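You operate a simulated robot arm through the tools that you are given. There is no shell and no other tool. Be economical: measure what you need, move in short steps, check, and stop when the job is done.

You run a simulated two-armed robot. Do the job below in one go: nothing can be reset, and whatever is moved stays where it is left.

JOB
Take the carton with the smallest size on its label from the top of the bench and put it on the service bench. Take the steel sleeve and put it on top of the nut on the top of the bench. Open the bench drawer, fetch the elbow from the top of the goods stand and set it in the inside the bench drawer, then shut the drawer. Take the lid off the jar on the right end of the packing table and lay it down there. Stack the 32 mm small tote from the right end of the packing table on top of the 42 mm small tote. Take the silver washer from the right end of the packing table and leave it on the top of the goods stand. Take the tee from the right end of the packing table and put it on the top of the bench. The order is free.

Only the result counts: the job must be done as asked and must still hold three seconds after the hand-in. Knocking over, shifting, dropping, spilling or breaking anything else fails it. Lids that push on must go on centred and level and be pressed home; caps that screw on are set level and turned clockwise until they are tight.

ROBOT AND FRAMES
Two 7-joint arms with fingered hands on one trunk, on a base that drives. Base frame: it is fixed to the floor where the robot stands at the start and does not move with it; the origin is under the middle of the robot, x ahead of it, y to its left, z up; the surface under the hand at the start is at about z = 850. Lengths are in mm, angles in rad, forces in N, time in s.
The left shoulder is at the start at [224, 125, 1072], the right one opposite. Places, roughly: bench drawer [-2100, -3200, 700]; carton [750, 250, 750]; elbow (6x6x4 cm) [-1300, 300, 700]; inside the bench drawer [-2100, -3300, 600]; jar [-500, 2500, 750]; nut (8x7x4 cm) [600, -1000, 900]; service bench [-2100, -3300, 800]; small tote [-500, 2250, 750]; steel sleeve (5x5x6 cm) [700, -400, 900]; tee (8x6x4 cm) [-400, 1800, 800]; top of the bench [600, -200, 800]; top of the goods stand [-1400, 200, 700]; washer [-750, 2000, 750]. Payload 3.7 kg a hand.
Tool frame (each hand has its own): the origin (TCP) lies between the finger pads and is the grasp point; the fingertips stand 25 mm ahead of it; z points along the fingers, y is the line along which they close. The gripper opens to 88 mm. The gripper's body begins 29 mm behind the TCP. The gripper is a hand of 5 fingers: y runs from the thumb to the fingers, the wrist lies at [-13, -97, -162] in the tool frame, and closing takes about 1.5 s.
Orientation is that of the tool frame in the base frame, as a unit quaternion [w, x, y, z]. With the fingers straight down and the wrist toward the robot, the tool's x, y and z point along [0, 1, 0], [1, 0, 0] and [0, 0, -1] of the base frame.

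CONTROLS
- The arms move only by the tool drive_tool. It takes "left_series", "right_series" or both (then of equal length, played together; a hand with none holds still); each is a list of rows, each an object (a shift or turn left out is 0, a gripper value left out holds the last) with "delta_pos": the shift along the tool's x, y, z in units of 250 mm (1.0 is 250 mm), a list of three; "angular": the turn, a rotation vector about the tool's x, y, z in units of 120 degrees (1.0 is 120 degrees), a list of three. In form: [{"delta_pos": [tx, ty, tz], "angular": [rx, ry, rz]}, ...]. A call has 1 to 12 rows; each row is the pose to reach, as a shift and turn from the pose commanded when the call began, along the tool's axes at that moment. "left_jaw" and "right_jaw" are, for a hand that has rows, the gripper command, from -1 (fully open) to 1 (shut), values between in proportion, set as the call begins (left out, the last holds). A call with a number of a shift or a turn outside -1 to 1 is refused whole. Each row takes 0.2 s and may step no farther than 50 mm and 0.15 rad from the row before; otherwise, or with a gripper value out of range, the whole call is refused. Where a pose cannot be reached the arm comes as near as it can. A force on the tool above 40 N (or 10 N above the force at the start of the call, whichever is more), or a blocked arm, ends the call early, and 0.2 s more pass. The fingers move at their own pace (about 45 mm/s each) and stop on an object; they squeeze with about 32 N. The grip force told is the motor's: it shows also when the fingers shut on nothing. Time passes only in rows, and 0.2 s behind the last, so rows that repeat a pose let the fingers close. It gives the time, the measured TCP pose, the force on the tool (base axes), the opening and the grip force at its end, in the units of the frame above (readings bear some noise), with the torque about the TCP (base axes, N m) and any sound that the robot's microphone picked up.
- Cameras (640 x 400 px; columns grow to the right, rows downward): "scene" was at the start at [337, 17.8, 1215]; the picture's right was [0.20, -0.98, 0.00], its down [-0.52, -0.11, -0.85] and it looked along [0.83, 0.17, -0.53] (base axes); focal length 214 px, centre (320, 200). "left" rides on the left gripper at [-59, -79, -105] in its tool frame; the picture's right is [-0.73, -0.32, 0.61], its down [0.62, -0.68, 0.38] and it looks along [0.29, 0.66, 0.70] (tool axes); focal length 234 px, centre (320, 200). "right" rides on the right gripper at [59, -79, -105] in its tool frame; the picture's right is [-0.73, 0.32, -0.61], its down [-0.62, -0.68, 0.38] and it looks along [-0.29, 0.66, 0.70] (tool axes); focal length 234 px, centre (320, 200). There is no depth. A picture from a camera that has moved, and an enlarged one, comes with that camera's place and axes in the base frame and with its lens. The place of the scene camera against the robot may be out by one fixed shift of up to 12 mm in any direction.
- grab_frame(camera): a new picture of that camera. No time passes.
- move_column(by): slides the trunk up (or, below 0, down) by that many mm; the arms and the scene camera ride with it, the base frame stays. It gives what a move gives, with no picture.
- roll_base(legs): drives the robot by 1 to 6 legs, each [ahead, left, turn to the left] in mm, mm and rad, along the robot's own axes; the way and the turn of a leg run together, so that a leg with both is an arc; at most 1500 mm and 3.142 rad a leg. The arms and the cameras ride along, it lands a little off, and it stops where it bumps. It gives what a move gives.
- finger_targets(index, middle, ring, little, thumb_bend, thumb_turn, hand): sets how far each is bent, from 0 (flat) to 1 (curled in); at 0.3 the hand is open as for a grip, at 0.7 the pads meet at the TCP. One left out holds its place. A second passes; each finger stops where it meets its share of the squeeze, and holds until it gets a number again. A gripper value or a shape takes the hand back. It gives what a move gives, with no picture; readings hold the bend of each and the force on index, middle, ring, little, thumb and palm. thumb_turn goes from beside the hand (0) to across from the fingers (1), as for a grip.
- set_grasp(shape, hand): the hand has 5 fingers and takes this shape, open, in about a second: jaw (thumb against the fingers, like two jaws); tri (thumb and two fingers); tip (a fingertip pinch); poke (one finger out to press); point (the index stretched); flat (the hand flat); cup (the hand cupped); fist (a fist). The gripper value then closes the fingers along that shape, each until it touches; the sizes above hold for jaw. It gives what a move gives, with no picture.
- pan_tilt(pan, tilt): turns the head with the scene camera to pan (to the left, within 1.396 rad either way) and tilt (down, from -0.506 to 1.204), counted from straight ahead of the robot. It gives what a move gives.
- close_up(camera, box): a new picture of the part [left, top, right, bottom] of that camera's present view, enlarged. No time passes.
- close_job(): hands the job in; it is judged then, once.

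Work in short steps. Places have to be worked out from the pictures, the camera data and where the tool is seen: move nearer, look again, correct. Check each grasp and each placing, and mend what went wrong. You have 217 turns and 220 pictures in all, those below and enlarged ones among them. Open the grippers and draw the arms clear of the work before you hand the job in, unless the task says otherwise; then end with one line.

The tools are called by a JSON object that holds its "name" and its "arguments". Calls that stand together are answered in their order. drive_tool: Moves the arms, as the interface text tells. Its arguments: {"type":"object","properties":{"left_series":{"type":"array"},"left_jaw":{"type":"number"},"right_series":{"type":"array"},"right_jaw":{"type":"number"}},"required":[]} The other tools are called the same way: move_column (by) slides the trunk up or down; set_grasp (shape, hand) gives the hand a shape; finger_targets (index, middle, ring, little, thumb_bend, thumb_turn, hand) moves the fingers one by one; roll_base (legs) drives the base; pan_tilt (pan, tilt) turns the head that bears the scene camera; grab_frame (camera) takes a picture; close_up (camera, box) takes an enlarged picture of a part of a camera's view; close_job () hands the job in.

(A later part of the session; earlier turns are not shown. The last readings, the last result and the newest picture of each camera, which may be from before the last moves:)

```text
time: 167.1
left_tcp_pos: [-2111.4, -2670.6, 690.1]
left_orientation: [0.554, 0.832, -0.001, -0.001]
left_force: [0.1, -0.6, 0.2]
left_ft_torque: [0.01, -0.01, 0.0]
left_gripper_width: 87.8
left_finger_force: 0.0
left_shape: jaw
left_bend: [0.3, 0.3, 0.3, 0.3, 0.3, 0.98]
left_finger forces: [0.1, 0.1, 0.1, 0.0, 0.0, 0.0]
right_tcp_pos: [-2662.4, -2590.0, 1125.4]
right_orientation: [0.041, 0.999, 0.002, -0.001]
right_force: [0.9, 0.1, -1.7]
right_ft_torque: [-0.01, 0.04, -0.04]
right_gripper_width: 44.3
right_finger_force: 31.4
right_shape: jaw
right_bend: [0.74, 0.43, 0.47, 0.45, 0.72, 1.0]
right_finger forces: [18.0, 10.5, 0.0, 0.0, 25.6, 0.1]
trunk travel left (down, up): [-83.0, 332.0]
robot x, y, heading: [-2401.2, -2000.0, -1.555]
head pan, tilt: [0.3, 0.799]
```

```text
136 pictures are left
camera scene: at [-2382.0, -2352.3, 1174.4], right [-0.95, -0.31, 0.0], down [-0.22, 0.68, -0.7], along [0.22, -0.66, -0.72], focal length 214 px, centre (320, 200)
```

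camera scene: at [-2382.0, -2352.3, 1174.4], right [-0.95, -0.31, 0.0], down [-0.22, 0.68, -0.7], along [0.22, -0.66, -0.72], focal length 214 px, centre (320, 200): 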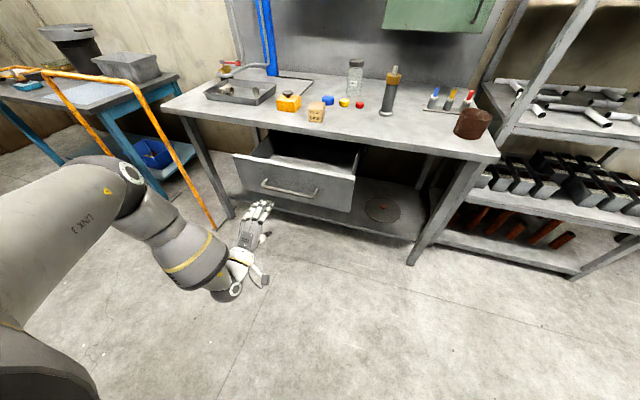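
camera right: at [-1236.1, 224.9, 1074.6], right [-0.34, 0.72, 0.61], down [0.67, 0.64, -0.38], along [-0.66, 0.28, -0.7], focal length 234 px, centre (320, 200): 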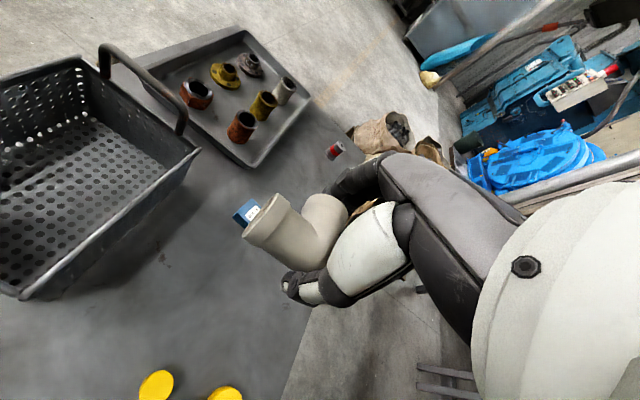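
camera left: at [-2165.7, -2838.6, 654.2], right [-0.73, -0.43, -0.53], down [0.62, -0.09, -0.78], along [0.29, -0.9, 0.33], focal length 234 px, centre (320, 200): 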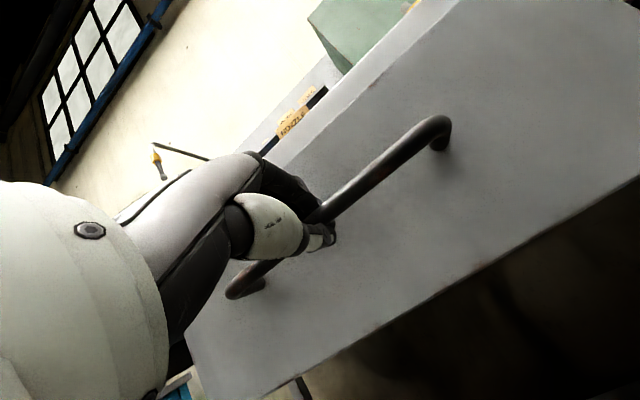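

Free of the handle. I raise the left hand and shift the base 400 mm left and 150 mm forward so the right hand can reach the drawer.

{"name": "drive_tool", "arguments": {"left_series": [{"delta_pos": [0, 0.1, -0.08]}, {"delta_pos": [0, 0.2, -0.16]}, {"delta_pos": [0, 0.35, -0.24]}, {"delta_pos": [0, 0.5, -0.32]}]}}

{"name": "roll_base", "arguments": {"legs": [[0, 400, 0], [150, 0, -0.01]]}}

{"name": "pan_tilt", "arguments": {"pan": -0.1, "tilt": 0.8}}

{"name": "grab_frame", "arguments": {"camera": "scene"}}

```text
time: 168.1
left_tcp_pos: [-2113.0, -2645.3, 836.4]
left_orientation: [0.554, 0.832, -0.002, -0.001]
left_force: [0.9, 0.2, -0.2]
left_ft_torque: [0.02, -0.02, 0.01]
left_gripper_width: 88.0
left_finger_force: 0.1
left_shape: jaw
left_bend: [0.3, 0.3, 0.3, 0.3, 0.3, 0.98]
left_finger forces: [0.0, 0.0, 0.0, 0.0, 0.1, 0.0]
right_tcp_pos: [-2664.0, -2589.2, 1124.7]
right_orientation: [0.04, 0.999, 0.002, -0.002]
right_force: [0.3, -0.5, -2.8]
right_ft_torque: [0.01, 0.03, 0.03]
right_gripper_width: 44.5
right_finger_force: 31.9
right_shape: jaw
right_bend: [0.74, 0.43, 0.47, 0.45, 0.72, 1.0]
right_finger forces: [17.9, 10.5, 0.0, 0.0, 25.6, 0.0]
trunk travel left (down, up): [-83.0, 332.0]
robot x, y, heading: [-2401.7, -2001.0, -1.558]
head pan, tilt: [0.3, 0.799]
```

```text
time: 173.1
left_tcp_pos: [-1734.6, -2800.3, 834.8]
left_orientation: [0.554, 0.833, -0.013, -0.009]
left_force: [0.4, -0.8, 0.1]
left_ft_torque: [-0.04, 0.02, 0.02]
left_gripper_width: 87.9
left_finger_force: 0.2
left_shape: jaw
left_bend: [0.3, 0.3, 0.3, 0.3, 0.3, 0.98]
left_finger forces: [0.0, 0.0, 0.1, 0.0, 0.1, 0.0]
right_tcp_pos: [-2284.8, -2729.0, 1123.5]
right_orientation: [0.039, 0.999, -0.013, -0.002]
right_force: [0.8, -0.5, -2.8]
right_ft_torque: [-0.02, 0.03, -0.01]
right_gripper_width: 44.2
right_finger_force: 32.2
right_shape: jaw
right_bend: [0.74, 0.43, 0.47, 0.45, 0.72, 1.0]
right_finger forces: [18.0, 10.6, 0.1, 0.0, 25.6, 0.0]
trunk travel left (down, up): [-83.0, 332.0]
robot x, y, heading: [-2006.2, -2142.7, -1.583]
head pan, tilt: [0.3, 0.799]
```

```text
time: 174.0
left_tcp_pos: [-1734.5, -2799.7, 834.9]
left_orientation: [0.554, 0.832, -0.013, -0.009]
left_force: [-0.1, -0.1, 0.3]
left_ft_torque: [0.01, 0.0, 0.01]
left_gripper_width: 87.7
left_finger_force: 0.0
left_shape: jaw
left_bend: [0.3, 0.3, 0.3, 0.3, 0.3, 0.98]
left_finger forces: [0.0, 0.0, 0.0, 0.0, 0.0, 0.0]
right_tcp_pos: [-2283.3, -2728.5, 1125.1]
right_orientation: [0.04, 0.999, -0.012, -0.002]
right_force: [-0.4, -0.5, -1.2]
right_ft_torque: [-0.02, 0.02, 0.03]
right_gripper_width: 44.4
right_finger_force: 31.6
right_shape: jaw
right_bend: [0.74, 0.43, 0.47, 0.45, 0.72, 1.0]
right_finger forces: [18.1, 10.4, 0.0, 0.0, 25.6, 0.1]
trunk travel left (down, up): [-83.0, 332.0]
robot x, y, heading: [-2007.5, -2148.3, -1.58]
head pan, tilt: [-0.099, 0.799]
```

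```text
135 pictures are left
camera scene: at [-1985.7, -2499.5, 1180.4], right [-0.92, -0.4, 0.0], down [-0.26, 0.61, -0.75], along [0.3, -0.69, -0.66], focal length 214 px, centre (320, 200)
```

scene: 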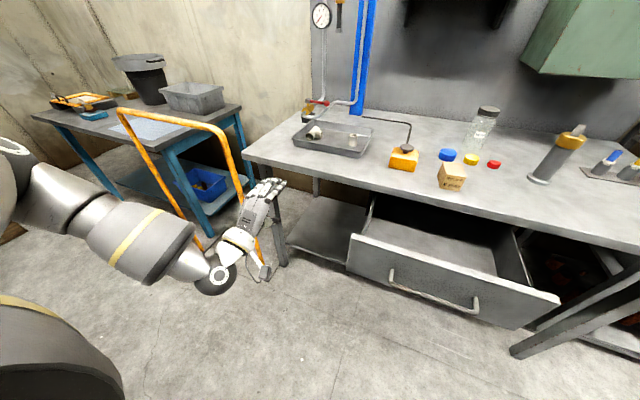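

Head is again held by the right arm. I bring the right hand (levelled) out over the drawer at about [-2130,-2905].

{"name": "drive_tool", "arguments": {"right_series": [{"delta_pos": [0.08, 0.12, 0], "angular": [0.038, 0, 0]}, {"delta_pos": [0.16, 0.24, 0], "angular": [0.038, 0, 0]}, {"delta_pos": [0.26, 0.38, 0], "angular": [0.038, 0, 0]}, {"delta_pos": [0.38, 0.5, 0], "angular": [0.038, 0, 0]}, {"delta_pos": [0.5, 0.6, 0.05], "angular": [0.038, 0, 0]}, {"delta_pos": [0.6, 0.68, 0.15], "angular": [0.038, 0, 0]}, {"delta_pos": [0.63, 0.69, 0.33], "angular": [0.038, 0, 0]}, {"delta_pos": [0.63, 0.69, 0.5], "angular": [0.038, 0, 0]}, {"delta_pos": [0.63, 0.69, 0.66], "angular": [0.038, 0, 0]}, {"delta_pos": [0.63, 0.69, 0.82], "angular": [0.038, 0, 0]}]}}

{"name": "grab_frame", "arguments": {"camera": "right"}}

{"name": "grab_frame", "arguments": {"camera": "scene"}}

```text
time: 176.2
left_tcp_pos: [-1733.7, -2799.2, 833.9]
left_orientation: [0.553, 0.833, -0.013, -0.009]
left_force: [0.5, -0.4, 0.6]
left_ft_torque: [0.01, -0.01, -0.02]
left_gripper_width: 87.8
left_finger_force: 0.1
left_shape: jaw
left_bend: [0.3, 0.3, 0.3, 0.3, 0.3, 0.98]
left_finger forces: [0.0, 0.0, 0.0, 0.0, 0.0, 0.0]
right_tcp_pos: [-2131.9, -2922.5, 929.1]
right_orientation: [0.0, 1.0, -0.012, -0.002]
right_force: [-1.3, -0.4, -1.8]
right_ft_torque: [0.0, 0.02, -0.03]
right_gripper_width: 44.5
right_finger_force: 31.7
right_shape: jaw
right_bend: [0.74, 0.43, 0.47, 0.45, 0.73, 1.0]
right_finger forces: [18.4, 10.3, 0.0, 0.0, 25.1, 0.0]
trunk travel left (down, up): [-83.0, 332.0]
robot x, y, heading: [-2006.0, -2147.9, -1.583]
head pan, tilt: [-0.099, 0.799]
```

```text
134 pictures are left
camera right: at [-2069.4, -2843.2, 1033.2], right [-0.73, -0.31, 0.61], down [-0.61, 0.7, -0.38], along [-0.31, -0.65, -0.7], focal length 234 px, centre (320, 200)
```

right: 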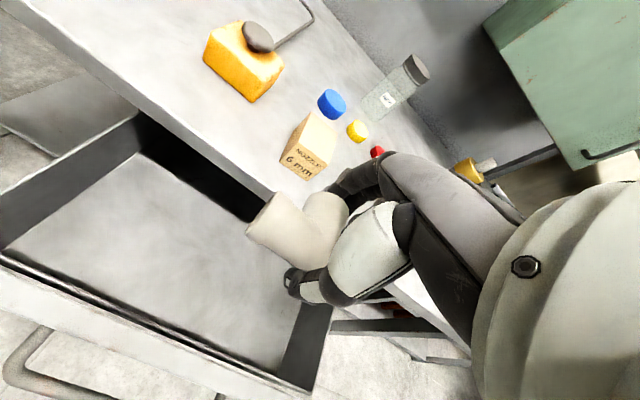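

```text
133 pictures are left
camera scene: at [-1986.7, -2500.7, 1179.6], right [-0.92, -0.39, 0.0], down [-0.26, 0.61, -0.75], along [0.29, -0.69, -0.66], focal length 214 px, centre (320, 200)
```

scene: 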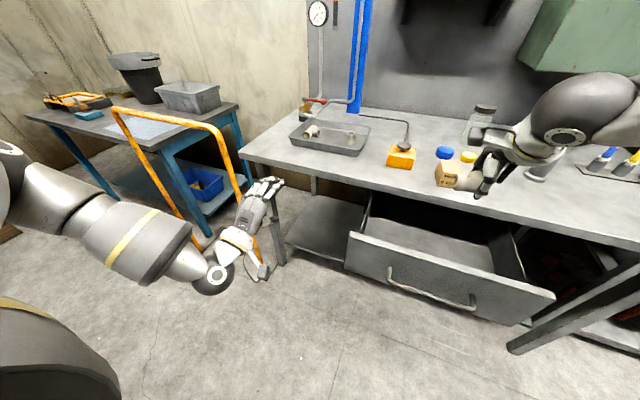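

Drawer gap spans y -2857…-3012, x -1950…-2282. I descend at y≈-2932 into it to z≈760.

{"name": "drive_tool", "arguments": {"right_series": [{"delta_pos": [0, 0.04, 0.14]}, {"delta_pos": [0, 0.04, 0.28]}, {"delta_pos": [0, 0.04, 0.42]}, {"delta_pos": [0, 0.04, 0.56]}, {"delta_pos": [0, 0.04, 0.68]}]}}

{"name": "grab_frame", "arguments": {"camera": "right"}}

{"name": "grab_frame", "arguments": {"camera": "scene"}}

```text
time: 177.4
left_tcp_pos: [-1735.2, -2799.6, 835.4]
left_orientation: [0.554, 0.832, -0.011, -0.007]
left_force: [-0.3, -0.2, -0.1]
left_ft_torque: [0.0, -0.04, -0.01]
left_gripper_width: 87.7
left_finger_force: 0.1
left_shape: jaw
left_bend: [0.3, 0.3, 0.3, 0.3, 0.3, 0.98]
left_finger forces: [0.0, 0.1, 0.0, 0.0, 0.0, 0.2]
right_tcp_pos: [-2131.8, -2930.6, 760.3]
right_orientation: [0.0, 1.0, -0.012, -0.001]
right_force: [0.2, -0.5, -2.4]
right_ft_torque: [-0.01, 0.02, -0.01]
right_gripper_width: 44.3
right_finger_force: 32.0
right_shape: jaw
right_bend: [0.74, 0.43, 0.47, 0.45, 0.73, 1.0]
right_finger forces: [18.4, 10.3, 0.0, 0.0, 25.2, 0.0]
trunk travel left (down, up): [-83.0, 332.0]
robot x, y, heading: [-2005.6, -2148.2, -1.581]
head pan, tilt: [-0.099, 0.799]
```

```text
132 pictures are left
camera right: at [-2070.3, -2851.6, 864.8], right [-0.73, -0.3, 0.61], down [-0.61, 0.7, -0.38], along [-0.31, -0.65, -0.69], focal length 234 px, centre (320, 200)
```

right: 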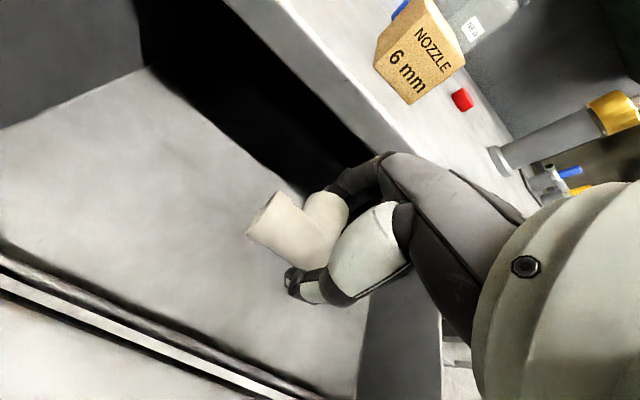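

```text
131 pictures are left
camera scene: at [-1987.3, -2500.4, 1179.5], right [-0.92, -0.38, 0.0], down [-0.25, 0.62, -0.74], along [0.28, -0.69, -0.67], focal length 214 px, centre (320, 200)
```

scene: 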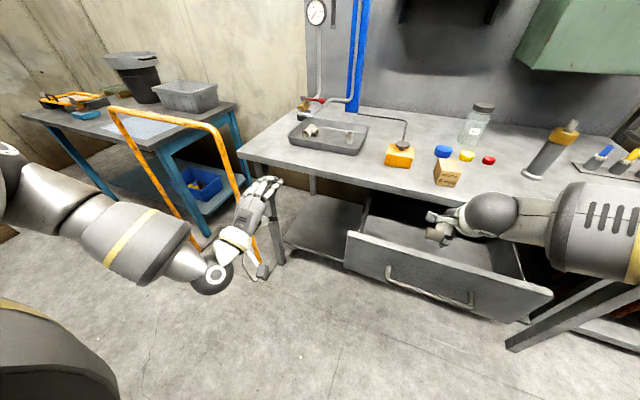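

Good clearance. I lower the rest, in small steps near the bottom.

{"name": "drive_tool", "arguments": {"right_series": [{"delta_pos": [0, 0, 0.12]}, {"delta_pos": [0, 0, 0.22]}, {"delta_pos": [0, 0, 0.25]}, {"delta_pos": [0, 0, 0.28]}, {"delta_pos": [0, 0, 0.31]}, {"delta_pos": [0, 0, 0.34]}, {"delta_pos": [0, 0, 0.37]}, {"delta_pos": [0, 0, 0.4]}]}}

{"name": "grab_frame", "arguments": {"camera": "right"}}

```text
time: 179.2
left_tcp_pos: [-1734.8, -2798.5, 836.2]
left_orientation: [0.555, 0.832, -0.012, -0.008]
left_force: [0.7, -0.4, -0.2]
left_ft_torque: [0.03, -0.01, -0.01]
left_gripper_width: 87.7
left_finger_force: 0.1
left_shape: jaw
left_bend: [0.3, 0.3, 0.3, 0.3, 0.3, 0.98]
left_finger forces: [0.0, 0.1, 0.0, 0.0, 0.0, 0.1]
right_tcp_pos: [-2137.0, -2927.2, 667.2]
right_orientation: [0.001, 1.0, -0.012, -0.001]
right_force: [-0.6, -0.1, 0.8]
right_ft_torque: [0.16, 0.09, -0.04]
right_gripper_width: 44.2
right_finger_force: 31.7
right_shape: jaw
right_bend: [0.74, 0.43, 0.47, 0.45, 0.73, 1.0]
right_finger forces: [18.2, 9.9, 0.0, 0.0, 25.2, 0.1]
right hand out of reach, approached as far as the arm can: row 7, 8
trunk travel left (down, up): [-83.0, 332.0]
robot x, y, heading: [-2005.4, -2147.6, -1.58]
head pan, tilt: [-0.099, 0.799]
```

```text
130 pictures are left
camera right: at [-2075.6, -2847.8, 770.1], right [-0.73, -0.3, 0.61], down [-0.61, 0.7, -0.38], along [-0.31, -0.65, -0.69], focal length 234 px, centre (320, 200)
```

right: 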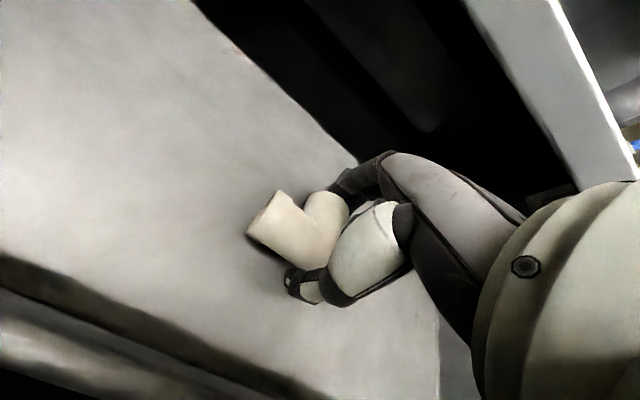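

The floor is just touched (weight relieved). I lower the trunk 4 mm to seat it and open the hand.

{"name": "move_column", "arguments": {"by": -4}}

{"name": "drive_tool", "arguments": {"right_series": [{}, {}, {}, {}, {}, {}], "right_jaw": -1}}

{"name": "drive_tool", "arguments": {"right_series": [{"delta_pos": [0, 0, -0.06]}, {"delta_pos": [0, 0, -0.16]}, {"delta_pos": [0, 0, -0.3]}, {"delta_pos": [0, 0, -0.48]}, {"delta_pos": [0, 0, -0.66]}, {"delta_pos": [0, 0, -0.84]}, {"delta_pos": [0, 0, -1.0]}]}}

{"name": "grab_frame", "arguments": {"camera": "right"}}

```text
time: 179.7
left_tcp_pos: [-1733.2, -2798.6, 833.5]
left_orientation: [0.555, 0.832, -0.013, -0.009]
left_force: [-1.4, 0.1, -0.2]
left_ft_torque: [0.02, -0.03, 0.01]
left_gripper_width: 87.7
left_finger_force: 0.1
left_shape: jaw
left_bend: [0.3, 0.3, 0.3, 0.3, 0.3, 0.98]
left_finger forces: [0.0, 0.1, 0.1, 0.1, 0.0, 0.0]
right_tcp_pos: [-2137.2, -2927.7, 665.1]
right_orientation: [0.003, 1.0, -0.013, -0.001]
right_force: [-1.2, -0.6, 16.2]
right_ft_torque: [0.49, 0.02, 0.09]
right_gripper_width: 44.5
right_finger_force: 31.8
right_shape: jaw
right_bend: [0.74, 0.43, 0.47, 0.45, 0.73, 1.0]
right_finger forces: [19.3, 12.6, 0.1, 0.1, 26.5, 0.1]
trunk travel left (down, up): [-79.0, 336.0]
robot x, y, heading: [-2007.0, -2145.4, -1.577]
head pan, tilt: [-0.099, 0.799]
```

```text
time: 181.1
left_tcp_pos: [-1735.2, -2798.4, 832.5]
left_orientation: [0.555, 0.832, -0.012, -0.008]
left_force: [-0.3, -0.2, 0.1]
left_ft_torque: [-0.01, 0.01, -0.03]
left_gripper_width: 87.5
left_finger_force: 0.1
left_shape: jaw
left_bend: [0.3, 0.3, 0.3, 0.3, 0.3, 0.98]
left_finger forces: [0.0, 0.0, 0.0, 0.0, 0.0, 0.0]
right_tcp_pos: [-2138.4, -2927.9, 661.8]
right_orientation: [0.0, 1.0, -0.013, -0.001]
right_force: [0.9, -0.5, 11.8]
right_ft_torque: [-0.53, 0.08, 0.05]
right_gripper_width: 87.5
right_finger_force: 0.0
right_shape: jaw
right_bend: [0.3, 0.3, 0.3, 0.3, 0.31, 0.98]
right_finger forces: [0.0, 10.1, 0.0, 0.1, 1.7, 0.0]
trunk travel left (down, up): [-79.0, 336.0]
robot x, y, heading: [-2006.0, -2149.1, -1.582]
head pan, tilt: [-0.099, 0.799]
```

```text
time: 182.7
left_tcp_pos: [-1735.2, -2798.7, 833.0]
left_orientation: [0.555, 0.832, -0.013, -0.009]
left_force: [0.6, 0.3, -0.7]
left_ft_torque: [0.0, -0.03, 0.01]
left_gripper_width: 87.7
left_finger_force: 0.1
left_shape: jaw
left_bend: [0.3, 0.3, 0.3, 0.3, 0.3, 0.98]
left_finger forces: [0.0, 0.0, 0.0, 0.0, 0.0, 0.0]
right_tcp_pos: [-2134.7, -2925.7, 911.8]
right_orientation: [0.0, 1.0, -0.012, -0.003]
right_force: [-0.4, -0.3, 0.2]
right_ft_torque: [0.0, -0.02, 0.0]
right_gripper_width: 87.8
right_finger_force: 0.1
right_shape: jaw
right_bend: [0.3, 0.3, 0.3, 0.3, 0.3, 0.98]
right_finger forces: [0.1, 0.0, 0.1, 0.0, 0.0, 0.0]
trunk travel left (down, up): [-79.0, 336.0]
robot x, y, heading: [-2001.6, -2145.4, -1.58]
head pan, tilt: [-0.099, 0.799]
```

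```text
129 pictures are left
camera right: at [-2072.4, -2847.0, 1014.7], right [-0.73, -0.31, 0.61], down [-0.61, 0.7, -0.38], along [-0.31, -0.65, -0.69], focal length 234 px, centre (320, 200)
```

right: 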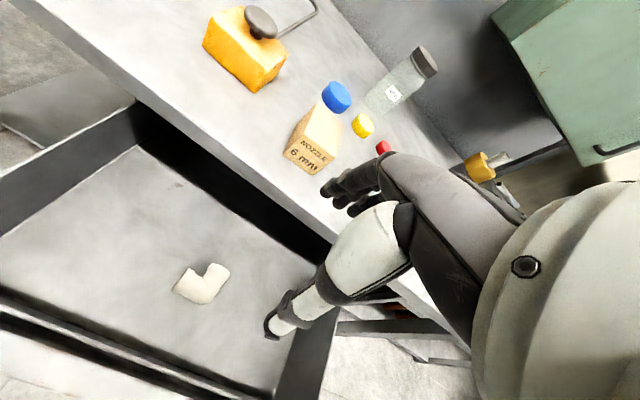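

Elbow lies in the drawer. I withdraw the right hand up and back, then pitch it forward with closed fingers to push the drawer shut.

{"name": "drive_tool", "arguments": {"right_series": [{"delta_pos": [0, 0, -0.17]}, {"delta_pos": [0, -0.1, -0.3]}, {"delta_pos": [0, -0.25, -0.3]}, {"delta_pos": [0.02, -0.4, -0.3]}, {"delta_pos": [0.04, -0.55, -0.3]}, {"delta_pos": [0.06, -0.7, -0.3]}, {"delta_pos": [0.08, -0.8, -0.3]}]}}

{"name": "drive_tool", "arguments": {"right_series": [{"delta_pos": [0, 0.02, 0.05], "angular": [-0.07, 0, 0]}, {"delta_pos": [0, 0.04, 0.1], "angular": [-0.14, 0, 0]}, {"delta_pos": [0, 0.06, 0.15], "angular": [-0.21, 0, 0]}, {"delta_pos": [0, 0.08, 0.2], "angular": [-0.28, 0, 0]}, {"delta_pos": [0, 0.1, 0.28], "angular": [-0.35, 0, 0]}, {"delta_pos": [0, 0.1, 0.38], "angular": [-0.42, 0, 0]}, {"delta_pos": [0, 0.1, 0.48], "angular": [-0.49, 0, 0]}, {"delta_pos": [0, 0.1, 0.58], "angular": [-0.56, 0, 0]}], "right_jaw": 1}}

{"name": "grab_frame", "arguments": {"camera": "right"}}

{"name": "grab_frame", "arguments": {"camera": "scene"}}

```text
time: 184.3
left_tcp_pos: [-1735.2, -2798.8, 832.1]
left_orientation: [0.554, 0.833, -0.013, -0.009]
left_force: [0.3, -0.1, 0.0]
left_ft_torque: [0.02, -0.02, 0.03]
left_gripper_width: 87.5
left_finger_force: 0.2
left_shape: jaw
left_bend: [0.3, 0.3, 0.3, 0.3, 0.3, 0.98]
left_finger forces: [0.1, 0.1, 0.1, 0.1, 0.0, 0.1]
right_tcp_pos: [-2111.5, -2727.2, 988.0]
right_orientation: [0.0, 1.0, -0.012, -0.002]
right_force: [0.6, -1.2, -0.1]
right_ft_torque: [-0.02, -0.01, -0.02]
right_gripper_width: 87.6
right_finger_force: 0.0
right_shape: jaw
right_bend: [0.3, 0.3, 0.3, 0.3, 0.3, 0.98]
right_finger forces: [0.1, 0.1, 0.1, 0.0, 0.1, 0.1]
trunk travel left (down, up): [-79.0, 336.0]
robot x, y, heading: [-2007.3, -2146.2, -1.585]
head pan, tilt: [-0.099, 0.799]
```

```text
time: 186.1
left_tcp_pos: [-1734.6, -2799.7, 833.0]
left_orientation: [0.555, 0.832, -0.012, -0.008]
left_force: [-0.3, -0.2, 0.2]
left_ft_torque: [0.0, 0.0, 0.01]
left_gripper_width: 87.4
left_finger_force: 0.1
left_shape: jaw
left_bend: [0.3, 0.3, 0.3, 0.3, 0.3, 0.98]
left_finger forces: [0.0, 0.0, 0.0, 0.0, 0.0, 0.0]
right_tcp_pos: [-2111.6, -2808.8, 1094.9]
right_orientation: [0.503, 0.863, -0.032, -0.019]
right_force: [0.1, 0.6, -0.6]
right_ft_torque: [-0.01, -0.02, -0.03]
right_gripper_width: 0.0
right_finger_force: 32.1
right_shape: jaw
right_bend: [0.7, 0.7, 0.7, 0.7, 0.4, 1.0]
right_finger forces: [0.0, 0.0, 0.0, 0.0, 0.0, 0.0]
right hand out of reach, approached as far as the arm can: row 2, 3, 4, 5, 6, 7, 8
trunk travel left (down, up): [-79.0, 336.0]
robot x, y, heading: [-2007.9, -2149.0, -1.583]
head pan, tilt: [-0.099, 0.799]
```

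```text
128 pictures are left
camera right: at [-2042.0, -2681.4, 1076.1], right [-0.7, 0.42, 0.58], down [-0.62, 0.05, -0.78], along [-0.36, -0.91, 0.23], focal length 234 px, centre (320, 200)
```

right: 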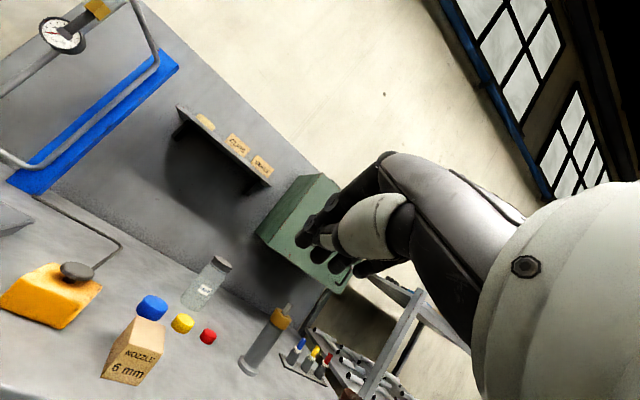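

```text
127 pictures are left
camera scene: at [-2028.2, -2505.3, 1169.6], right [-0.99, 0.11, 0.0], down [0.08, 0.71, -0.7], along [-0.08, -0.69, -0.72], focal length 214 px, centre (320, 200)
```

scene: 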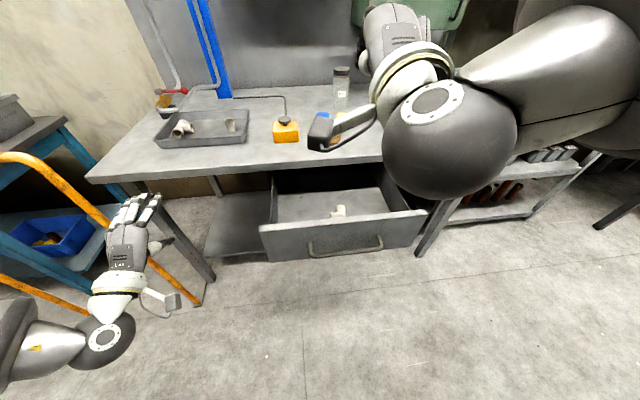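

The right arm can't take that pose there, but the left hand is already pitched. I back up, shift right 380 mm so the left hand faces the drawer centre, and close its fingers.

{"name": "roll_base", "arguments": {"legs": [[-150, 0, 0.01], [0, -380, 0]]}}

{"name": "drive_tool", "arguments": {"left_series": [{"delta_pos": [0, -0.1, 0.05]}, {"delta_pos": [0, -0.2, 0.1]}, {"delta_pos": [0, -0.3, 0.14]}, {"delta_pos": [0, -0.38, 0.17]}, {"delta_pos": [0, -0.43, 0.18]}, {"delta_pos": [0, -0.43, 0.18]}, {"delta_pos": [0, -0.43, 0.18]}], "left_jaw": 1}}

{"name": "grab_frame", "arguments": {"camera": "left"}}

{"name": "grab_frame", "arguments": {"camera": "scene"}}

```text
time: 191.0
left_tcp_pos: [-2109.6, -2644.3, 831.4]
left_orientation: [0.554, 0.832, -0.006, -0.004]
left_force: [-0.3, -0.2, -1.0]
left_ft_torque: [-0.03, 0.02, -0.01]
left_gripper_width: 87.6
left_finger_force: 0.1
left_shape: jaw
left_bend: [0.3, 0.3, 0.3, 0.3, 0.3, 0.98]
left_finger forces: [0.0, 0.0, 0.0, 0.1, 0.1, 0.1]
right_tcp_pos: [-2486.6, -2659.5, 1092.1]
right_orientation: [0.502, 0.864, -0.025, -0.014]
right_force: [-0.3, -0.1, -0.2]
right_ft_torque: [0.0, 0.01, 0.01]
right_gripper_width: 0.0
right_finger_force: 31.7
right_shape: jaw
right_bend: [0.7, 0.7, 0.7, 0.7, 0.74, 1.0]
right_finger forces: [0.0, 0.0, 0.0, 0.0, 0.1, 0.0]
trunk travel left (down, up): [-79.0, 336.0]
robot x, y, heading: [-2392.8, -1995.0, -1.572]
head pan, tilt: [-0.099, 0.799]
```

```text
time: 192.6
left_tcp_pos: [-2110.8, -2645.0, 713.7]
left_orientation: [0.554, 0.832, -0.006, -0.004]
left_force: [-0.1, -0.2, 0.0]
left_ft_torque: [-0.02, 0.02, 0.0]
left_gripper_width: 0.2
left_finger_force: 32.0
left_shape: jaw
left_bend: [0.7, 0.7, 0.7, 0.7, 0.41, 1.0]
left_finger forces: [0.1, 0.0, 0.0, 0.0, 0.1, 0.1]
right_tcp_pos: [-2485.3, -2659.3, 1092.8]
right_orientation: [0.502, 0.864, -0.026, -0.015]
right_force: [-0.2, 0.5, -0.2]
right_ft_torque: [0.0, -0.03, -0.03]
right_gripper_width: 0.2
right_finger_force: 31.9
right_shape: jaw
right_bend: [0.7, 0.7, 0.7, 0.7, 0.74, 1.0]
right_finger forces: [0.0, 0.0, 0.0, 0.1, 0.1, 0.1]
trunk travel left (down, up): [-79.0, 336.0]
robot x, y, heading: [-2390.9, -1995.6, -1.565]
head pan, tilt: [-0.099, 0.799]
```

```text
126 pictures are left
camera left: at [-2166.3, -2516.0, 681.3], right [-0.73, -0.42, -0.53], down [0.62, -0.1, -0.78], along [0.28, -0.9, 0.34], focal length 234 px, centre (320, 200)
```

left: 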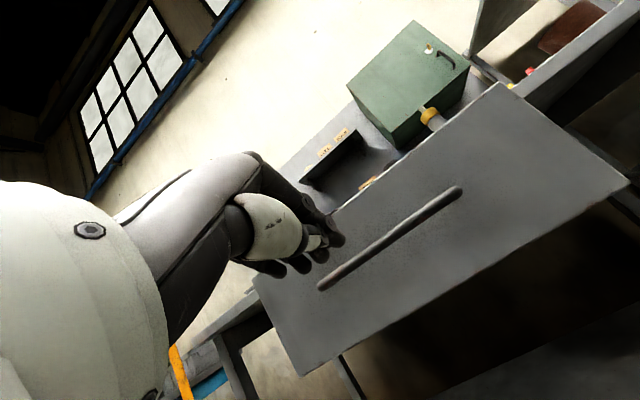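

```text
125 pictures are left
camera scene: at [-2407.6, -2354.6, 1169.2], right [-1.0, 0.1, 0.0], down [0.07, 0.71, -0.7], along [-0.07, -0.69, -0.72], focal length 214 px, centre (320, 200)
```

scene: 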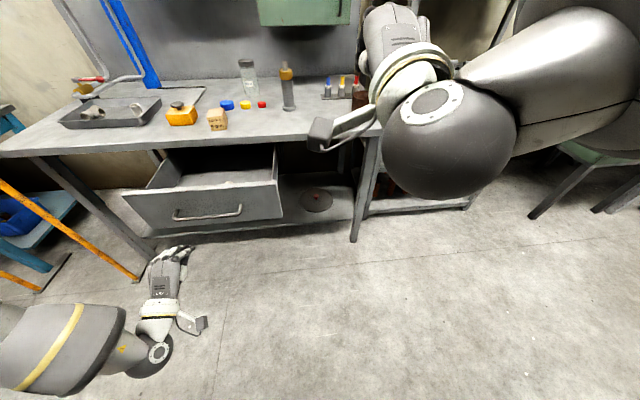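

Left fist is in line with the drawer front just above the handle. I drive forward to push it in.

{"name": "roll_base", "arguments": {"legs": [[300, 0, 0]]}}

{"name": "grab_frame", "arguments": {"camera": "scene"}}

{"name": "grab_frame", "arguments": {"camera": "left"}}

```text
time: 194.7
left_tcp_pos: [-2113.1, -2947.3, 714.4]
left_orientation: [0.554, 0.833, -0.008, -0.005]
left_force: [0.1, 0.2, -0.2]
left_ft_torque: [-0.01, -0.05, 0.0]
left_gripper_width: 0.0
left_finger_force: 32.2
left_shape: jaw
left_bend: [0.7, 0.7, 0.7, 0.7, 0.73, 1.0]
left_finger forces: [0.1, 0.0, 0.1, 0.0, 0.0, 0.0]
right_tcp_pos: [-2490.6, -2959.5, 1092.6]
right_orientation: [0.502, 0.864, -0.028, -0.016]
right_force: [0.9, 0.2, 0.1]
right_ft_torque: [0.01, -0.01, 0.03]
right_gripper_width: 0.0
right_finger_force: 32.3
right_shape: jaw
right_bend: [0.7, 0.7, 0.7, 0.7, 0.74, 1.0]
right_finger forces: [0.0, 0.0, 0.0, 0.1, 0.0, 0.0]
trunk travel left (down, up): [-79.0, 336.0]
robot x, y, heading: [-2391.7, -2296.3, -1.578]
head pan, tilt: [-0.099, 0.799]
```

```text
124 pictures are left
camera scene: at [-2410.5, -2656.1, 1169.1], right [-0.99, 0.1, 0.0], down [0.07, 0.71, -0.7], along [-0.07, -0.69, -0.72], focal length 214 px, centre (320, 200)
```

scene: 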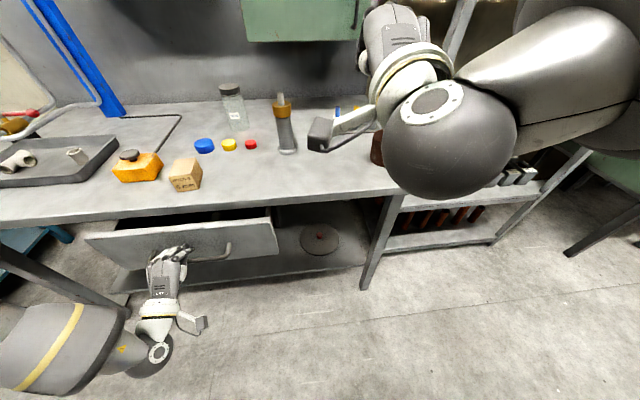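

```text
123 pictures are left
camera left: at [-2170.3, -2818.8, 681.2], right [-0.74, -0.42, -0.53], down [0.62, -0.1, -0.78], along [0.27, -0.9, 0.34], focal length 234 px, centre (320, 200)
```

left: 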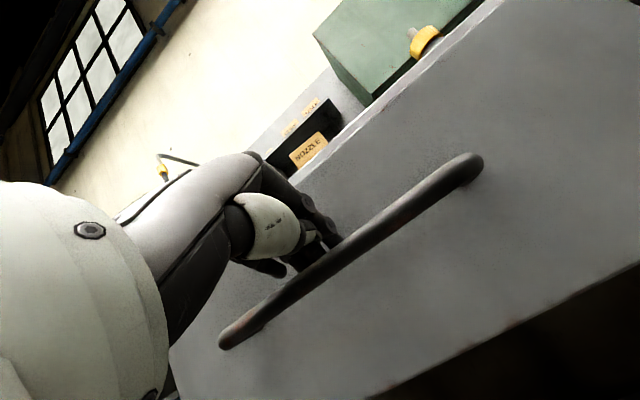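

The drawer is nearly in. I push on by 85 mm.

{"name": "roll_base", "arguments": {"legs": [[85, 0, 0]]}}

{"name": "grab_frame", "arguments": {"camera": "scene"}}

{"name": "grab_frame", "arguments": {"camera": "left"}}

```text
time: 195.9
left_tcp_pos: [-2114.8, -3028.0, 710.7]
left_orientation: [0.549, 0.836, -0.009, -0.008]
left_force: [0.3, 1.6, 0.0]
left_ft_torque: [-0.03, 0.02, 0.02]
left_gripper_width: 0.2
left_finger_force: 32.2
left_shape: jaw
left_bend: [0.7, 0.7, 0.7, 0.7, 0.74, 1.0]
left_finger forces: [0.0, 0.0, 0.0, 0.0, 0.1, 0.1]
right_tcp_pos: [-2489.8, -3047.4, 1093.6]
right_orientation: [0.503, 0.864, -0.027, -0.016]
right_force: [-0.8, -0.2, 0.0]
right_ft_torque: [-0.01, -0.03, 0.02]
right_gripper_width: 0.0
right_finger_force: 31.8
right_shape: jaw
right_bend: [0.7, 0.7, 0.7, 0.7, 0.74, 1.0]
right_finger forces: [0.1, 0.0, 0.0, 0.1, 0.0, 0.1]
trunk travel left (down, up): [-79.0, 336.0]
robot x, y, heading: [-2392.3, -2385.3, -1.575]
head pan, tilt: [-0.099, 0.799]
stopped in leg 1: the force on the tool passed its limit at 48 N (the readings are from after the stop); the commanded pose is now the measured one
```

```text
122 pictures are left
camera scene: at [-2409.9, -2743.9, 1169.3], right [-0.99, 0.1, 0.0], down [0.07, 0.71, -0.7], along [-0.07, -0.69, -0.72], focal length 214 px, centre (320, 200)
```

scene: 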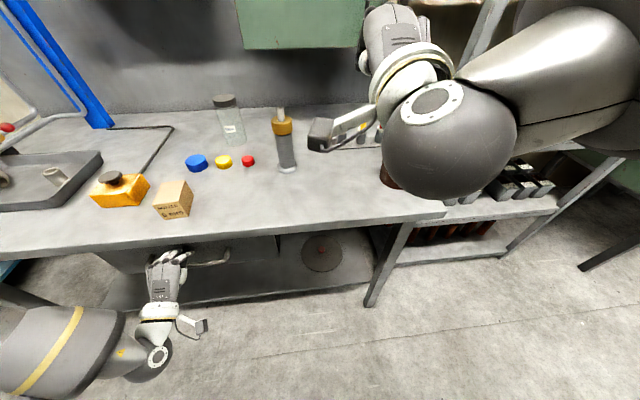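

```text
121 pictures are left
camera left: at [-2169.7, -2900.0, 679.3], right [-0.74, -0.41, -0.54], down [0.62, -0.1, -0.78], along [0.27, -0.91, 0.33], focal length 234 px, centre (320, 200)
```

left: 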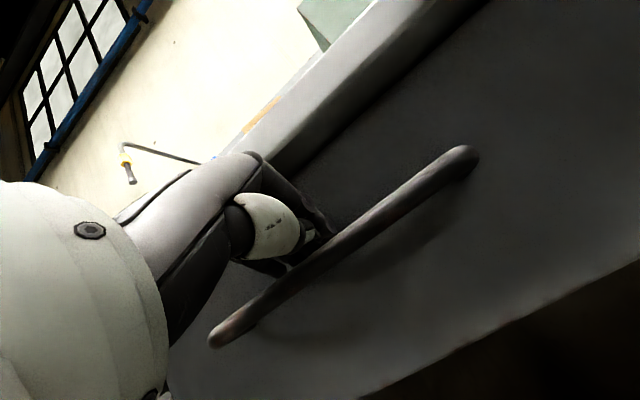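

Force stop at 48 N suggests the drawer is home; I nudge once more to be sure.

{"name": "roll_base", "arguments": {"legs": [[20, 0, 0]]}}

{"name": "roll_base", "arguments": {"legs": [[-350, 0, 0]]}}

{"name": "pan_tilt", "arguments": {"pan": 0.4, "tilt": 0.7}}

{"name": "grab_frame", "arguments": {"camera": "scene"}}

```text
time: 196.7
left_tcp_pos: [-2113.6, -3029.4, 707.2]
left_orientation: [0.542, 0.84, -0.011, -0.01]
left_force: [-1.0, 7.1, 2.1]
left_ft_torque: [-0.15, -0.01, -0.01]
left_gripper_width: 0.0
left_finger_force: 32.1
left_shape: jaw
left_bend: [0.7, 0.7, 0.7, 0.7, 0.76, 1.0]
left_finger forces: [0.0, 0.0, 0.0, 0.0, 0.1, 0.0]
right_tcp_pos: [-2488.8, -3056.9, 1093.4]
right_orientation: [0.504, 0.863, -0.027, -0.016]
right_force: [-0.3, 0.4, -0.2]
right_ft_torque: [0.03, -0.01, 0.01]
right_gripper_width: 0.0
right_finger_force: 32.0
right_shape: jaw
right_bend: [0.7, 0.7, 0.7, 0.7, 0.74, 1.0]
right_finger forces: [0.0, 0.0, 0.0, 0.0, 0.1, 0.0]
trunk travel left (down, up): [-79.0, 336.0]
robot x, y, heading: [-2390.8, -2392.1, -1.57]
head pan, tilt: [-0.099, 0.799]
stopped in leg 1: the force on the tool passed its limit at 59 N (the readings are from after the stop); the commanded pose is now the measured one
```

```text
time: 199.0
left_tcp_pos: [-2114.3, -2682.6, 705.0]
left_orientation: [0.541, 0.841, -0.012, -0.01]
left_force: [0.0, 0.1, -0.2]
left_ft_torque: [0.03, -0.02, 0.01]
left_gripper_width: 0.0
left_finger_force: 32.4
left_shape: jaw
left_bend: [0.7, 0.7, 0.7, 0.7, 0.74, 1.0]
left_finger forces: [0.1, 0.1, 0.0, 0.0, 0.1, 0.0]
right_tcp_pos: [-2489.3, -2708.4, 1094.2]
right_orientation: [0.502, 0.864, -0.028, -0.017]
right_force: [-0.3, -0.9, -0.2]
right_ft_torque: [-0.01, 0.01, 0.0]
right_gripper_width: 0.2
right_finger_force: 32.4
right_shape: jaw
right_bend: [0.7, 0.7, 0.7, 0.7, 0.74, 1.0]
right_finger forces: [0.0, 0.2, 0.0, 0.0, 0.0, 0.0]
trunk travel left (down, up): [-79.0, 336.0]
robot x, y, heading: [-2388.8, -2043.0, -1.575]
head pan, tilt: [-0.099, 0.799]
```

```text
time: 199.9
left_tcp_pos: [-2115.0, -2683.1, 706.1]
left_orientation: [0.541, 0.841, -0.011, -0.009]
left_force: [0.0, 0.2, -0.1]
left_ft_torque: [0.01, -0.01, -0.03]
left_gripper_width: 0.0
left_finger_force: 32.2
left_shape: jaw
left_bend: [0.7, 0.7, 0.7, 0.7, 0.74, 1.0]
left_finger forces: [0.0, 0.0, 0.0, 0.0, 0.0, 0.1]
right_tcp_pos: [-2491.4, -2709.0, 1093.7]
right_orientation: [0.503, 0.864, -0.028, -0.016]
right_force: [0.1, -0.9, -0.2]
right_ft_torque: [-0.02, 0.03, -0.03]
right_gripper_width: 0.1
right_finger_force: 31.6
right_shape: jaw
right_bend: [0.7, 0.7, 0.7, 0.7, 0.74, 1.0]
right_finger forces: [0.0, 0.0, 0.0, 0.0, 0.0, 0.0]
trunk travel left (down, up): [-79.0, 336.0]
robot x, y, heading: [-2390.5, -2042.4, -1.575]
head pan, tilt: [0.4, 0.7]
```

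```text
120 pictures are left
camera scene: at [-2368.6, -2403.6, 1177.5], right [-0.92, -0.39, 0.0], down [-0.25, 0.59, -0.76], along [0.29, -0.71, -0.64], focal length 214 px, centre (320, 200)
```

scene: 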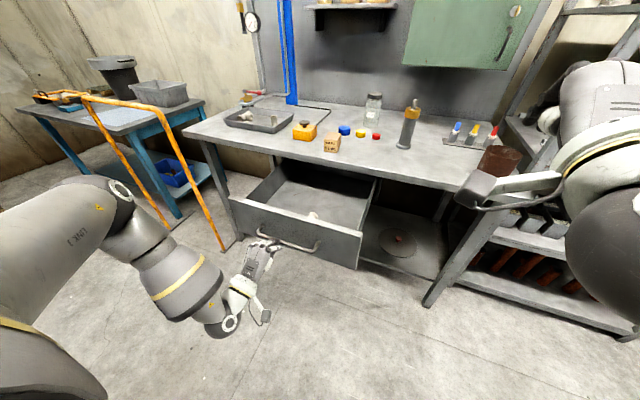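

The closed fingers had hooked around the bar and pulled the drawer out again. I push it in again, this time opening the hand before withdrawing.

{"name": "roll_base", "arguments": {"legs": [[320, 0, 0]]}}

{"name": "roll_base", "arguments": {"legs": [[40, 0, 0]]}}

{"name": "grab_frame", "arguments": {"camera": "left"}}

```text
time: 202.1
left_tcp_pos: [-2117.6, -2995.0, 701.7]
left_orientation: [0.534, 0.845, -0.014, -0.013]
left_force: [-2.7, 12.8, 2.5]
left_ft_torque: [0.07, -0.02, 0.06]
left_gripper_width: 0.0
left_finger_force: 32.0
left_shape: jaw
left_bend: [0.7, 0.7, 0.7, 0.7, 0.74, 1.0]
left_finger forces: [3.8, 9.5, 0.6, 0.1, 0.0, 0.0]
right_tcp_pos: [-2492.1, -3027.8, 1093.8]
right_orientation: [0.503, 0.864, -0.027, -0.016]
right_force: [0.5, 0.8, 0.7]
right_ft_torque: [0.01, 0.01, -0.04]
right_gripper_width: 0.1
right_finger_force: 32.2
right_shape: jaw
right_bend: [0.7, 0.7, 0.7, 0.7, 0.74, 1.0]
right_finger forces: [0.1, 0.0, 0.1, 0.0, 0.0, 0.0]
trunk travel left (down, up): [-79.0, 336.0]
robot x, y, heading: [-2389.3, -2366.8, -1.574]
head pan, tilt: [0.4, 0.7]
stopped in leg 1: the force on the tool passed its limit at 42 N (the readings are from after the stop); the commanded pose is now the measured one
```

```text
time: 202.9
left_tcp_pos: [-2118.0, -2996.9, 701.0]
left_orientation: [0.533, 0.846, -0.013, -0.014]
left_force: [-2.5, 23.2, 12.9]
left_ft_torque: [-0.02, -0.1, 0.15]
left_gripper_width: 0.1
left_finger_force: 31.9
left_shape: jaw
left_bend: [0.7, 0.7, 0.7, 0.7, 0.74, 1.0]
left_finger forces: [2.5, 8.8, 1.5, 0.0, 0.0, 0.0]
right_tcp_pos: [-2491.1, -3035.7, 1095.6]
right_orientation: [0.505, 0.862, -0.025, -0.015]
right_force: [-0.2, 0.3, 0.3]
right_ft_torque: [0.01, -0.01, 0.02]
right_gripper_width: 0.1
right_finger_force: 32.2
right_shape: jaw
right_bend: [0.7, 0.7, 0.7, 0.7, 0.74, 1.0]
right_finger forces: [0.0, 0.0, 0.0, 0.0, 0.0, 0.0]
trunk travel left (down, up): [-79.0, 336.0]
robot x, y, heading: [-2390.9, -2377.0, -1.57]
head pan, tilt: [0.4, 0.7]
stopped in leg 1: the force on the tool passed its limit at 56 N (the readings are from after the stop); the commanded pose is now the measured one
```

```text
119 pictures are left
camera left: at [-2170.5, -2865.8, 674.4], right [-0.75, -0.38, -0.55], down [0.61, -0.07, -0.79], along [0.26, -0.92, 0.29], focal length 234 px, centre (320, 200)
```

left: 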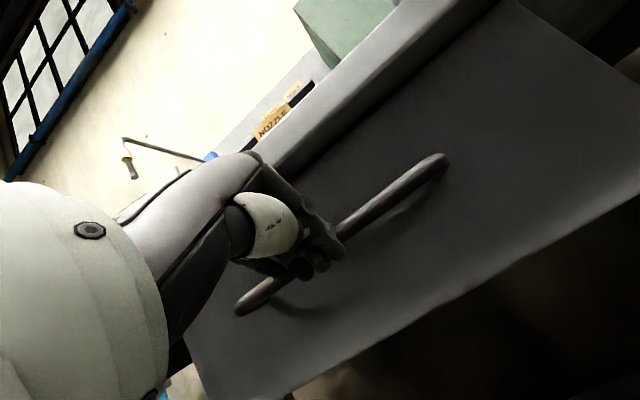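

The drawer appears fully home (handle at its original spot). Now I open the hand, then back off a little and check.

{"name": "drive_tool", "arguments": {"left_series": [{}, {}, {}, {}, {}, {}], "left_jaw": -1}}

{"name": "roll_base", "arguments": {"legs": [[-200, 0, 0]]}}

{"name": "grab_frame", "arguments": {"camera": "scene"}}

{"name": "grab_frame", "arguments": {"camera": "left"}}

```text
time: 203.3
left_tcp_pos: [-2116.4, -2985.3, 685.1]
left_orientation: [0.511, 0.86, -0.017, -0.013]
left_force: [-5.1, 56.3, -30.4]
left_ft_torque: [0.34, 0.19, 0.34]
left_gripper_width: 45.7
left_finger_force: 0.1
left_shape: jaw
left_bend: [0.67, 0.76, 0.61, 0.3, 0.34, 0.98]
left_finger forces: [20.6, 23.2, 20.2, 0.1, 0.0, 0.0]
right_tcp_pos: [-2488.7, -3035.4, 1091.8]
right_orientation: [0.502, 0.864, -0.026, -0.016]
right_force: [-0.2, 0.3, 0.1]
right_ft_torque: [-0.01, 0.01, -0.04]
right_gripper_width: 0.2
right_finger_force: 32.0
right_shape: jaw
right_bend: [0.7, 0.7, 0.7, 0.7, 0.74, 1.0]
right_finger forces: [0.1, 0.1, 0.0, 0.1, 0.1, 0.0]
trunk travel left (down, up): [-79.0, 336.0]
robot x, y, heading: [-2394.4, -2376.9, -1.57]
head pan, tilt: [0.4, 0.7]
stopped in row 2 (left hand): the force on the tool passed its limit at 46 N (the readings are from after the stop); the commanded pose is now the measured one
```

```text
time: 204.9
left_tcp_pos: [-2115.3, -2796.4, 694.7]
left_orientation: [0.526, 0.851, -0.014, -0.013]
left_force: [-0.4, -0.1, 0.4]
left_ft_torque: [0.01, 0.02, 0.01]
left_gripper_width: 87.8
left_finger_force: 0.1
left_shape: jaw
left_bend: [0.3, 0.3, 0.3, 0.3, 0.3, 0.98]
left_finger forces: [0.0, 0.0, 0.0, 0.1, 0.0, 0.0]
right_tcp_pos: [-2490.2, -2839.3, 1094.6]
right_orientation: [0.504, 0.863, -0.027, -0.016]
right_force: [1.5, -0.6, 0.4]
right_ft_torque: [0.0, 0.0, 0.02]
right_gripper_width: 0.0
right_finger_force: 32.3
right_shape: jaw
right_bend: [0.7, 0.7, 0.7, 0.7, 0.74, 1.0]
right_finger forces: [0.0, 0.0, 0.0, 0.0, 0.0, 0.1]
trunk travel left (down, up): [-79.0, 336.0]
robot x, y, heading: [-2391.0, -2177.6, -1.575]
head pan, tilt: [0.4, 0.7]
```

```text
118 pictures are left
camera scene: at [-2368.8, -2533.4, 1177.7], right [-0.92, -0.39, 0.0], down [-0.25, 0.59, -0.77], along [0.3, -0.7, -0.64], focal length 214 px, centre (320, 200)
```

scene: 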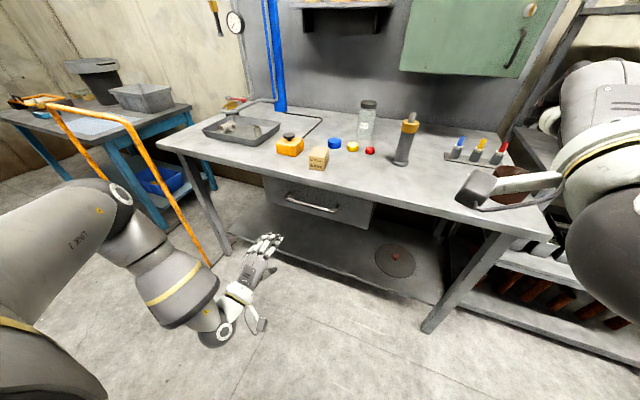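

```text
117 pictures are left
camera left: at [-2168.9, -2665.2, 670.7], right [-0.74, -0.37, -0.56], down [0.62, -0.06, -0.79], along [0.26, -0.93, 0.27], focal length 234 px, centre (320, 200)
```

left: 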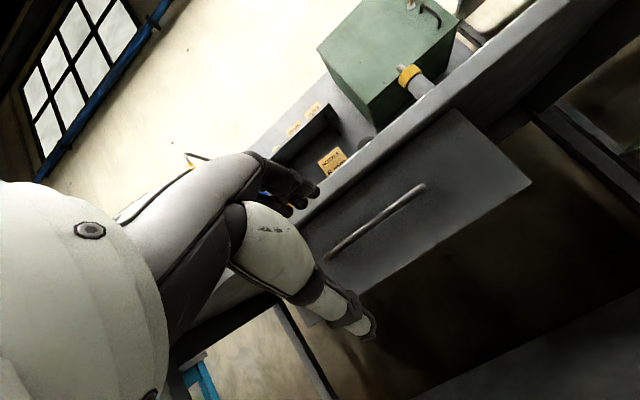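

The drawer stays shut now. I zoom to check that it is flush.

{"name": "close_up", "arguments": {"camera": "scene", "box": [240, 140, 400, 250]}}

```text
3.64 times, centred on (320, 195) of scene
camera zoom: at [-2368.8, -2533.4, 1177.7], right [-0.92, -0.39, 0.0], down [-0.25, 0.59, -0.77], along [0.3, -0.7, -0.64], focal length 780 px, centre (320, 218)
```

zoom: 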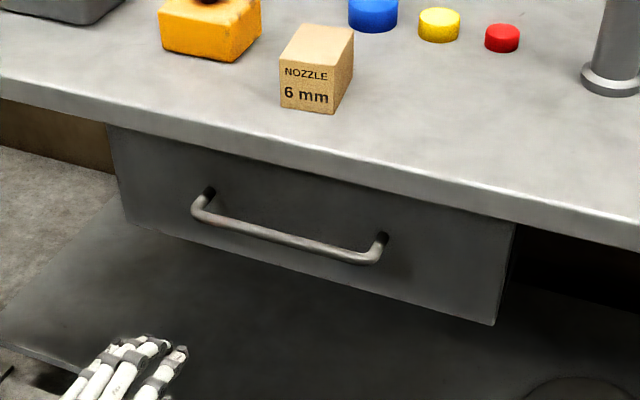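

Flush and closed. I back away from the bench, then return both hands to the fingers-down pose.

{"name": "roll_base", "arguments": {"legs": [[-450, 0, 0]]}}

{"name": "drive_tool", "arguments": {"left_series": [{"delta_pos": [0, 0.12, -0.06], "angular": [0.066, 0, 0]}, {"delta_pos": [0, 0.24, -0.12], "angular": [0.132, 0, 0]}, {"delta_pos": [0, 0.36, -0.18], "angular": [0.198, 0, 0]}, {"delta_pos": [0, 0.48, -0.24], "angular": [0.264, 0, 0]}, {"delta_pos": [0, 0.6, -0.3], "angular": [0.33, 0, 0]}, {"delta_pos": [0, 0.72, -0.36], "angular": [0.396, 0, 0]}, {"delta_pos": [0, 0.84, -0.42], "angular": [0.462, 0, 0]}, {"delta_pos": [0, 0.93, -0.47], "angular": [0.529, 0, 0]}], "right_series": [{"angular": [0.063, 0, 0]}, {"angular": [0.126, 0, 0]}, {"angular": [0.189, 0, 0]}, {"angular": [0.252, 0, 0]}, {"angular": [0.315, 0, 0]}, {"angular": [0.378, 0, 0]}, {"angular": [0.441, 0, 0]}, {"angular": [0.503, 0, 0]}], "right_jaw": -1}}

{"name": "move_column", "arguments": {"by": 21}}

```text
time: 207.7
left_tcp_pos: [-2115.4, -2345.2, 694.7]
left_orientation: [0.524, 0.851, -0.015, -0.014]
left_force: [0.6, 1.0, -0.3]
left_ft_torque: [0.0, 0.02, -0.02]
left_gripper_width: 87.8
left_finger_force: 0.0
left_shape: jaw
left_bend: [0.3, 0.3, 0.3, 0.3, 0.3, 0.98]
left_finger forces: [0.1, 0.1, 0.1, 0.0, 0.0, 0.0]
right_tcp_pos: [-2491.1, -2386.5, 1094.3]
right_orientation: [0.503, 0.864, -0.027, -0.016]
right_force: [-1.3, -0.2, -0.6]
right_ft_torque: [0.0, 0.0, 0.03]
right_gripper_width: 0.1
right_finger_force: 31.9
right_shape: jaw
right_bend: [0.7, 0.7, 0.7, 0.7, 0.74, 1.0]
right_finger forces: [0.0, 0.0, 0.1, 0.1, 0.0, 0.1]
trunk travel left (down, up): [-79.0, 336.0]
robot x, y, heading: [-2390.7, -1724.4, -1.571]
head pan, tilt: [0.4, 0.7]
```

```text
time: 209.5
left_tcp_pos: [-2115.5, -2346.7, 956.4]
left_orientation: [-0.002, 1.0, -0.021, -0.002]
left_force: [-0.2, 0.0, -0.2]
left_ft_torque: [0.02, 0.01, -0.01]
left_gripper_width: 87.9
left_finger_force: 0.0
left_shape: jaw
left_bend: [0.3, 0.3, 0.3, 0.3, 0.3, 0.98]
left_finger forces: [0.1, 0.1, 0.0, 0.0, 0.0, 0.1]
right_tcp_pos: [-2491.4, -2388.7, 1091.4]
right_orientation: [-0.001, 1.0, -0.031, 0.0]
right_force: [-0.7, -0.1, 0.0]
right_ft_torque: [0.04, 0.01, 0.01]
right_gripper_width: 88.0
right_finger_force: 0.1
right_shape: jaw
right_bend: [0.3, 0.3, 0.3, 0.3, 0.3, 0.98]
right_finger forces: [0.1, 0.0, 0.1, 0.0, 0.0, 0.0]
trunk travel left (down, up): [-79.0, 336.0]
robot x, y, heading: [-2391.5, -1724.9, -1.576]
head pan, tilt: [0.4, 0.7]
```

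```text
time: 210.2
left_tcp_pos: [-2115.3, -2346.3, 973.7]
left_orientation: [-0.004, 1.0, -0.021, -0.005]
left_force: [-0.3, 0.3, -0.4]
left_ft_torque: [0.02, 0.01, -0.03]
left_gripper_width: 87.8
left_finger_force: 0.3
left_shape: jaw
left_bend: [0.3, 0.3, 0.3, 0.3, 0.3, 0.98]
left_finger forces: [0.0, 0.0, 0.0, 0.0, 0.0, 0.0]
right_tcp_pos: [-2490.0, -2390.2, 1111.7]
right_orientation: [0.0, 0.999, -0.033, 0.0]
right_force: [-0.3, -0.7, -0.1]
right_ft_torque: [0.02, 0.0, 0.02]
right_gripper_width: 87.6
right_finger_force: 0.0
right_shape: jaw
right_bend: [0.3, 0.3, 0.3, 0.3, 0.3, 0.98]
right_finger forces: [0.0, 0.0, 0.0, 0.1, 0.0, 0.1]
trunk travel left (down, up): [-100.0, 316.0]
robot x, y, heading: [-2390.2, -1727.7, -1.569]
head pan, tilt: [0.4, 0.7]
```

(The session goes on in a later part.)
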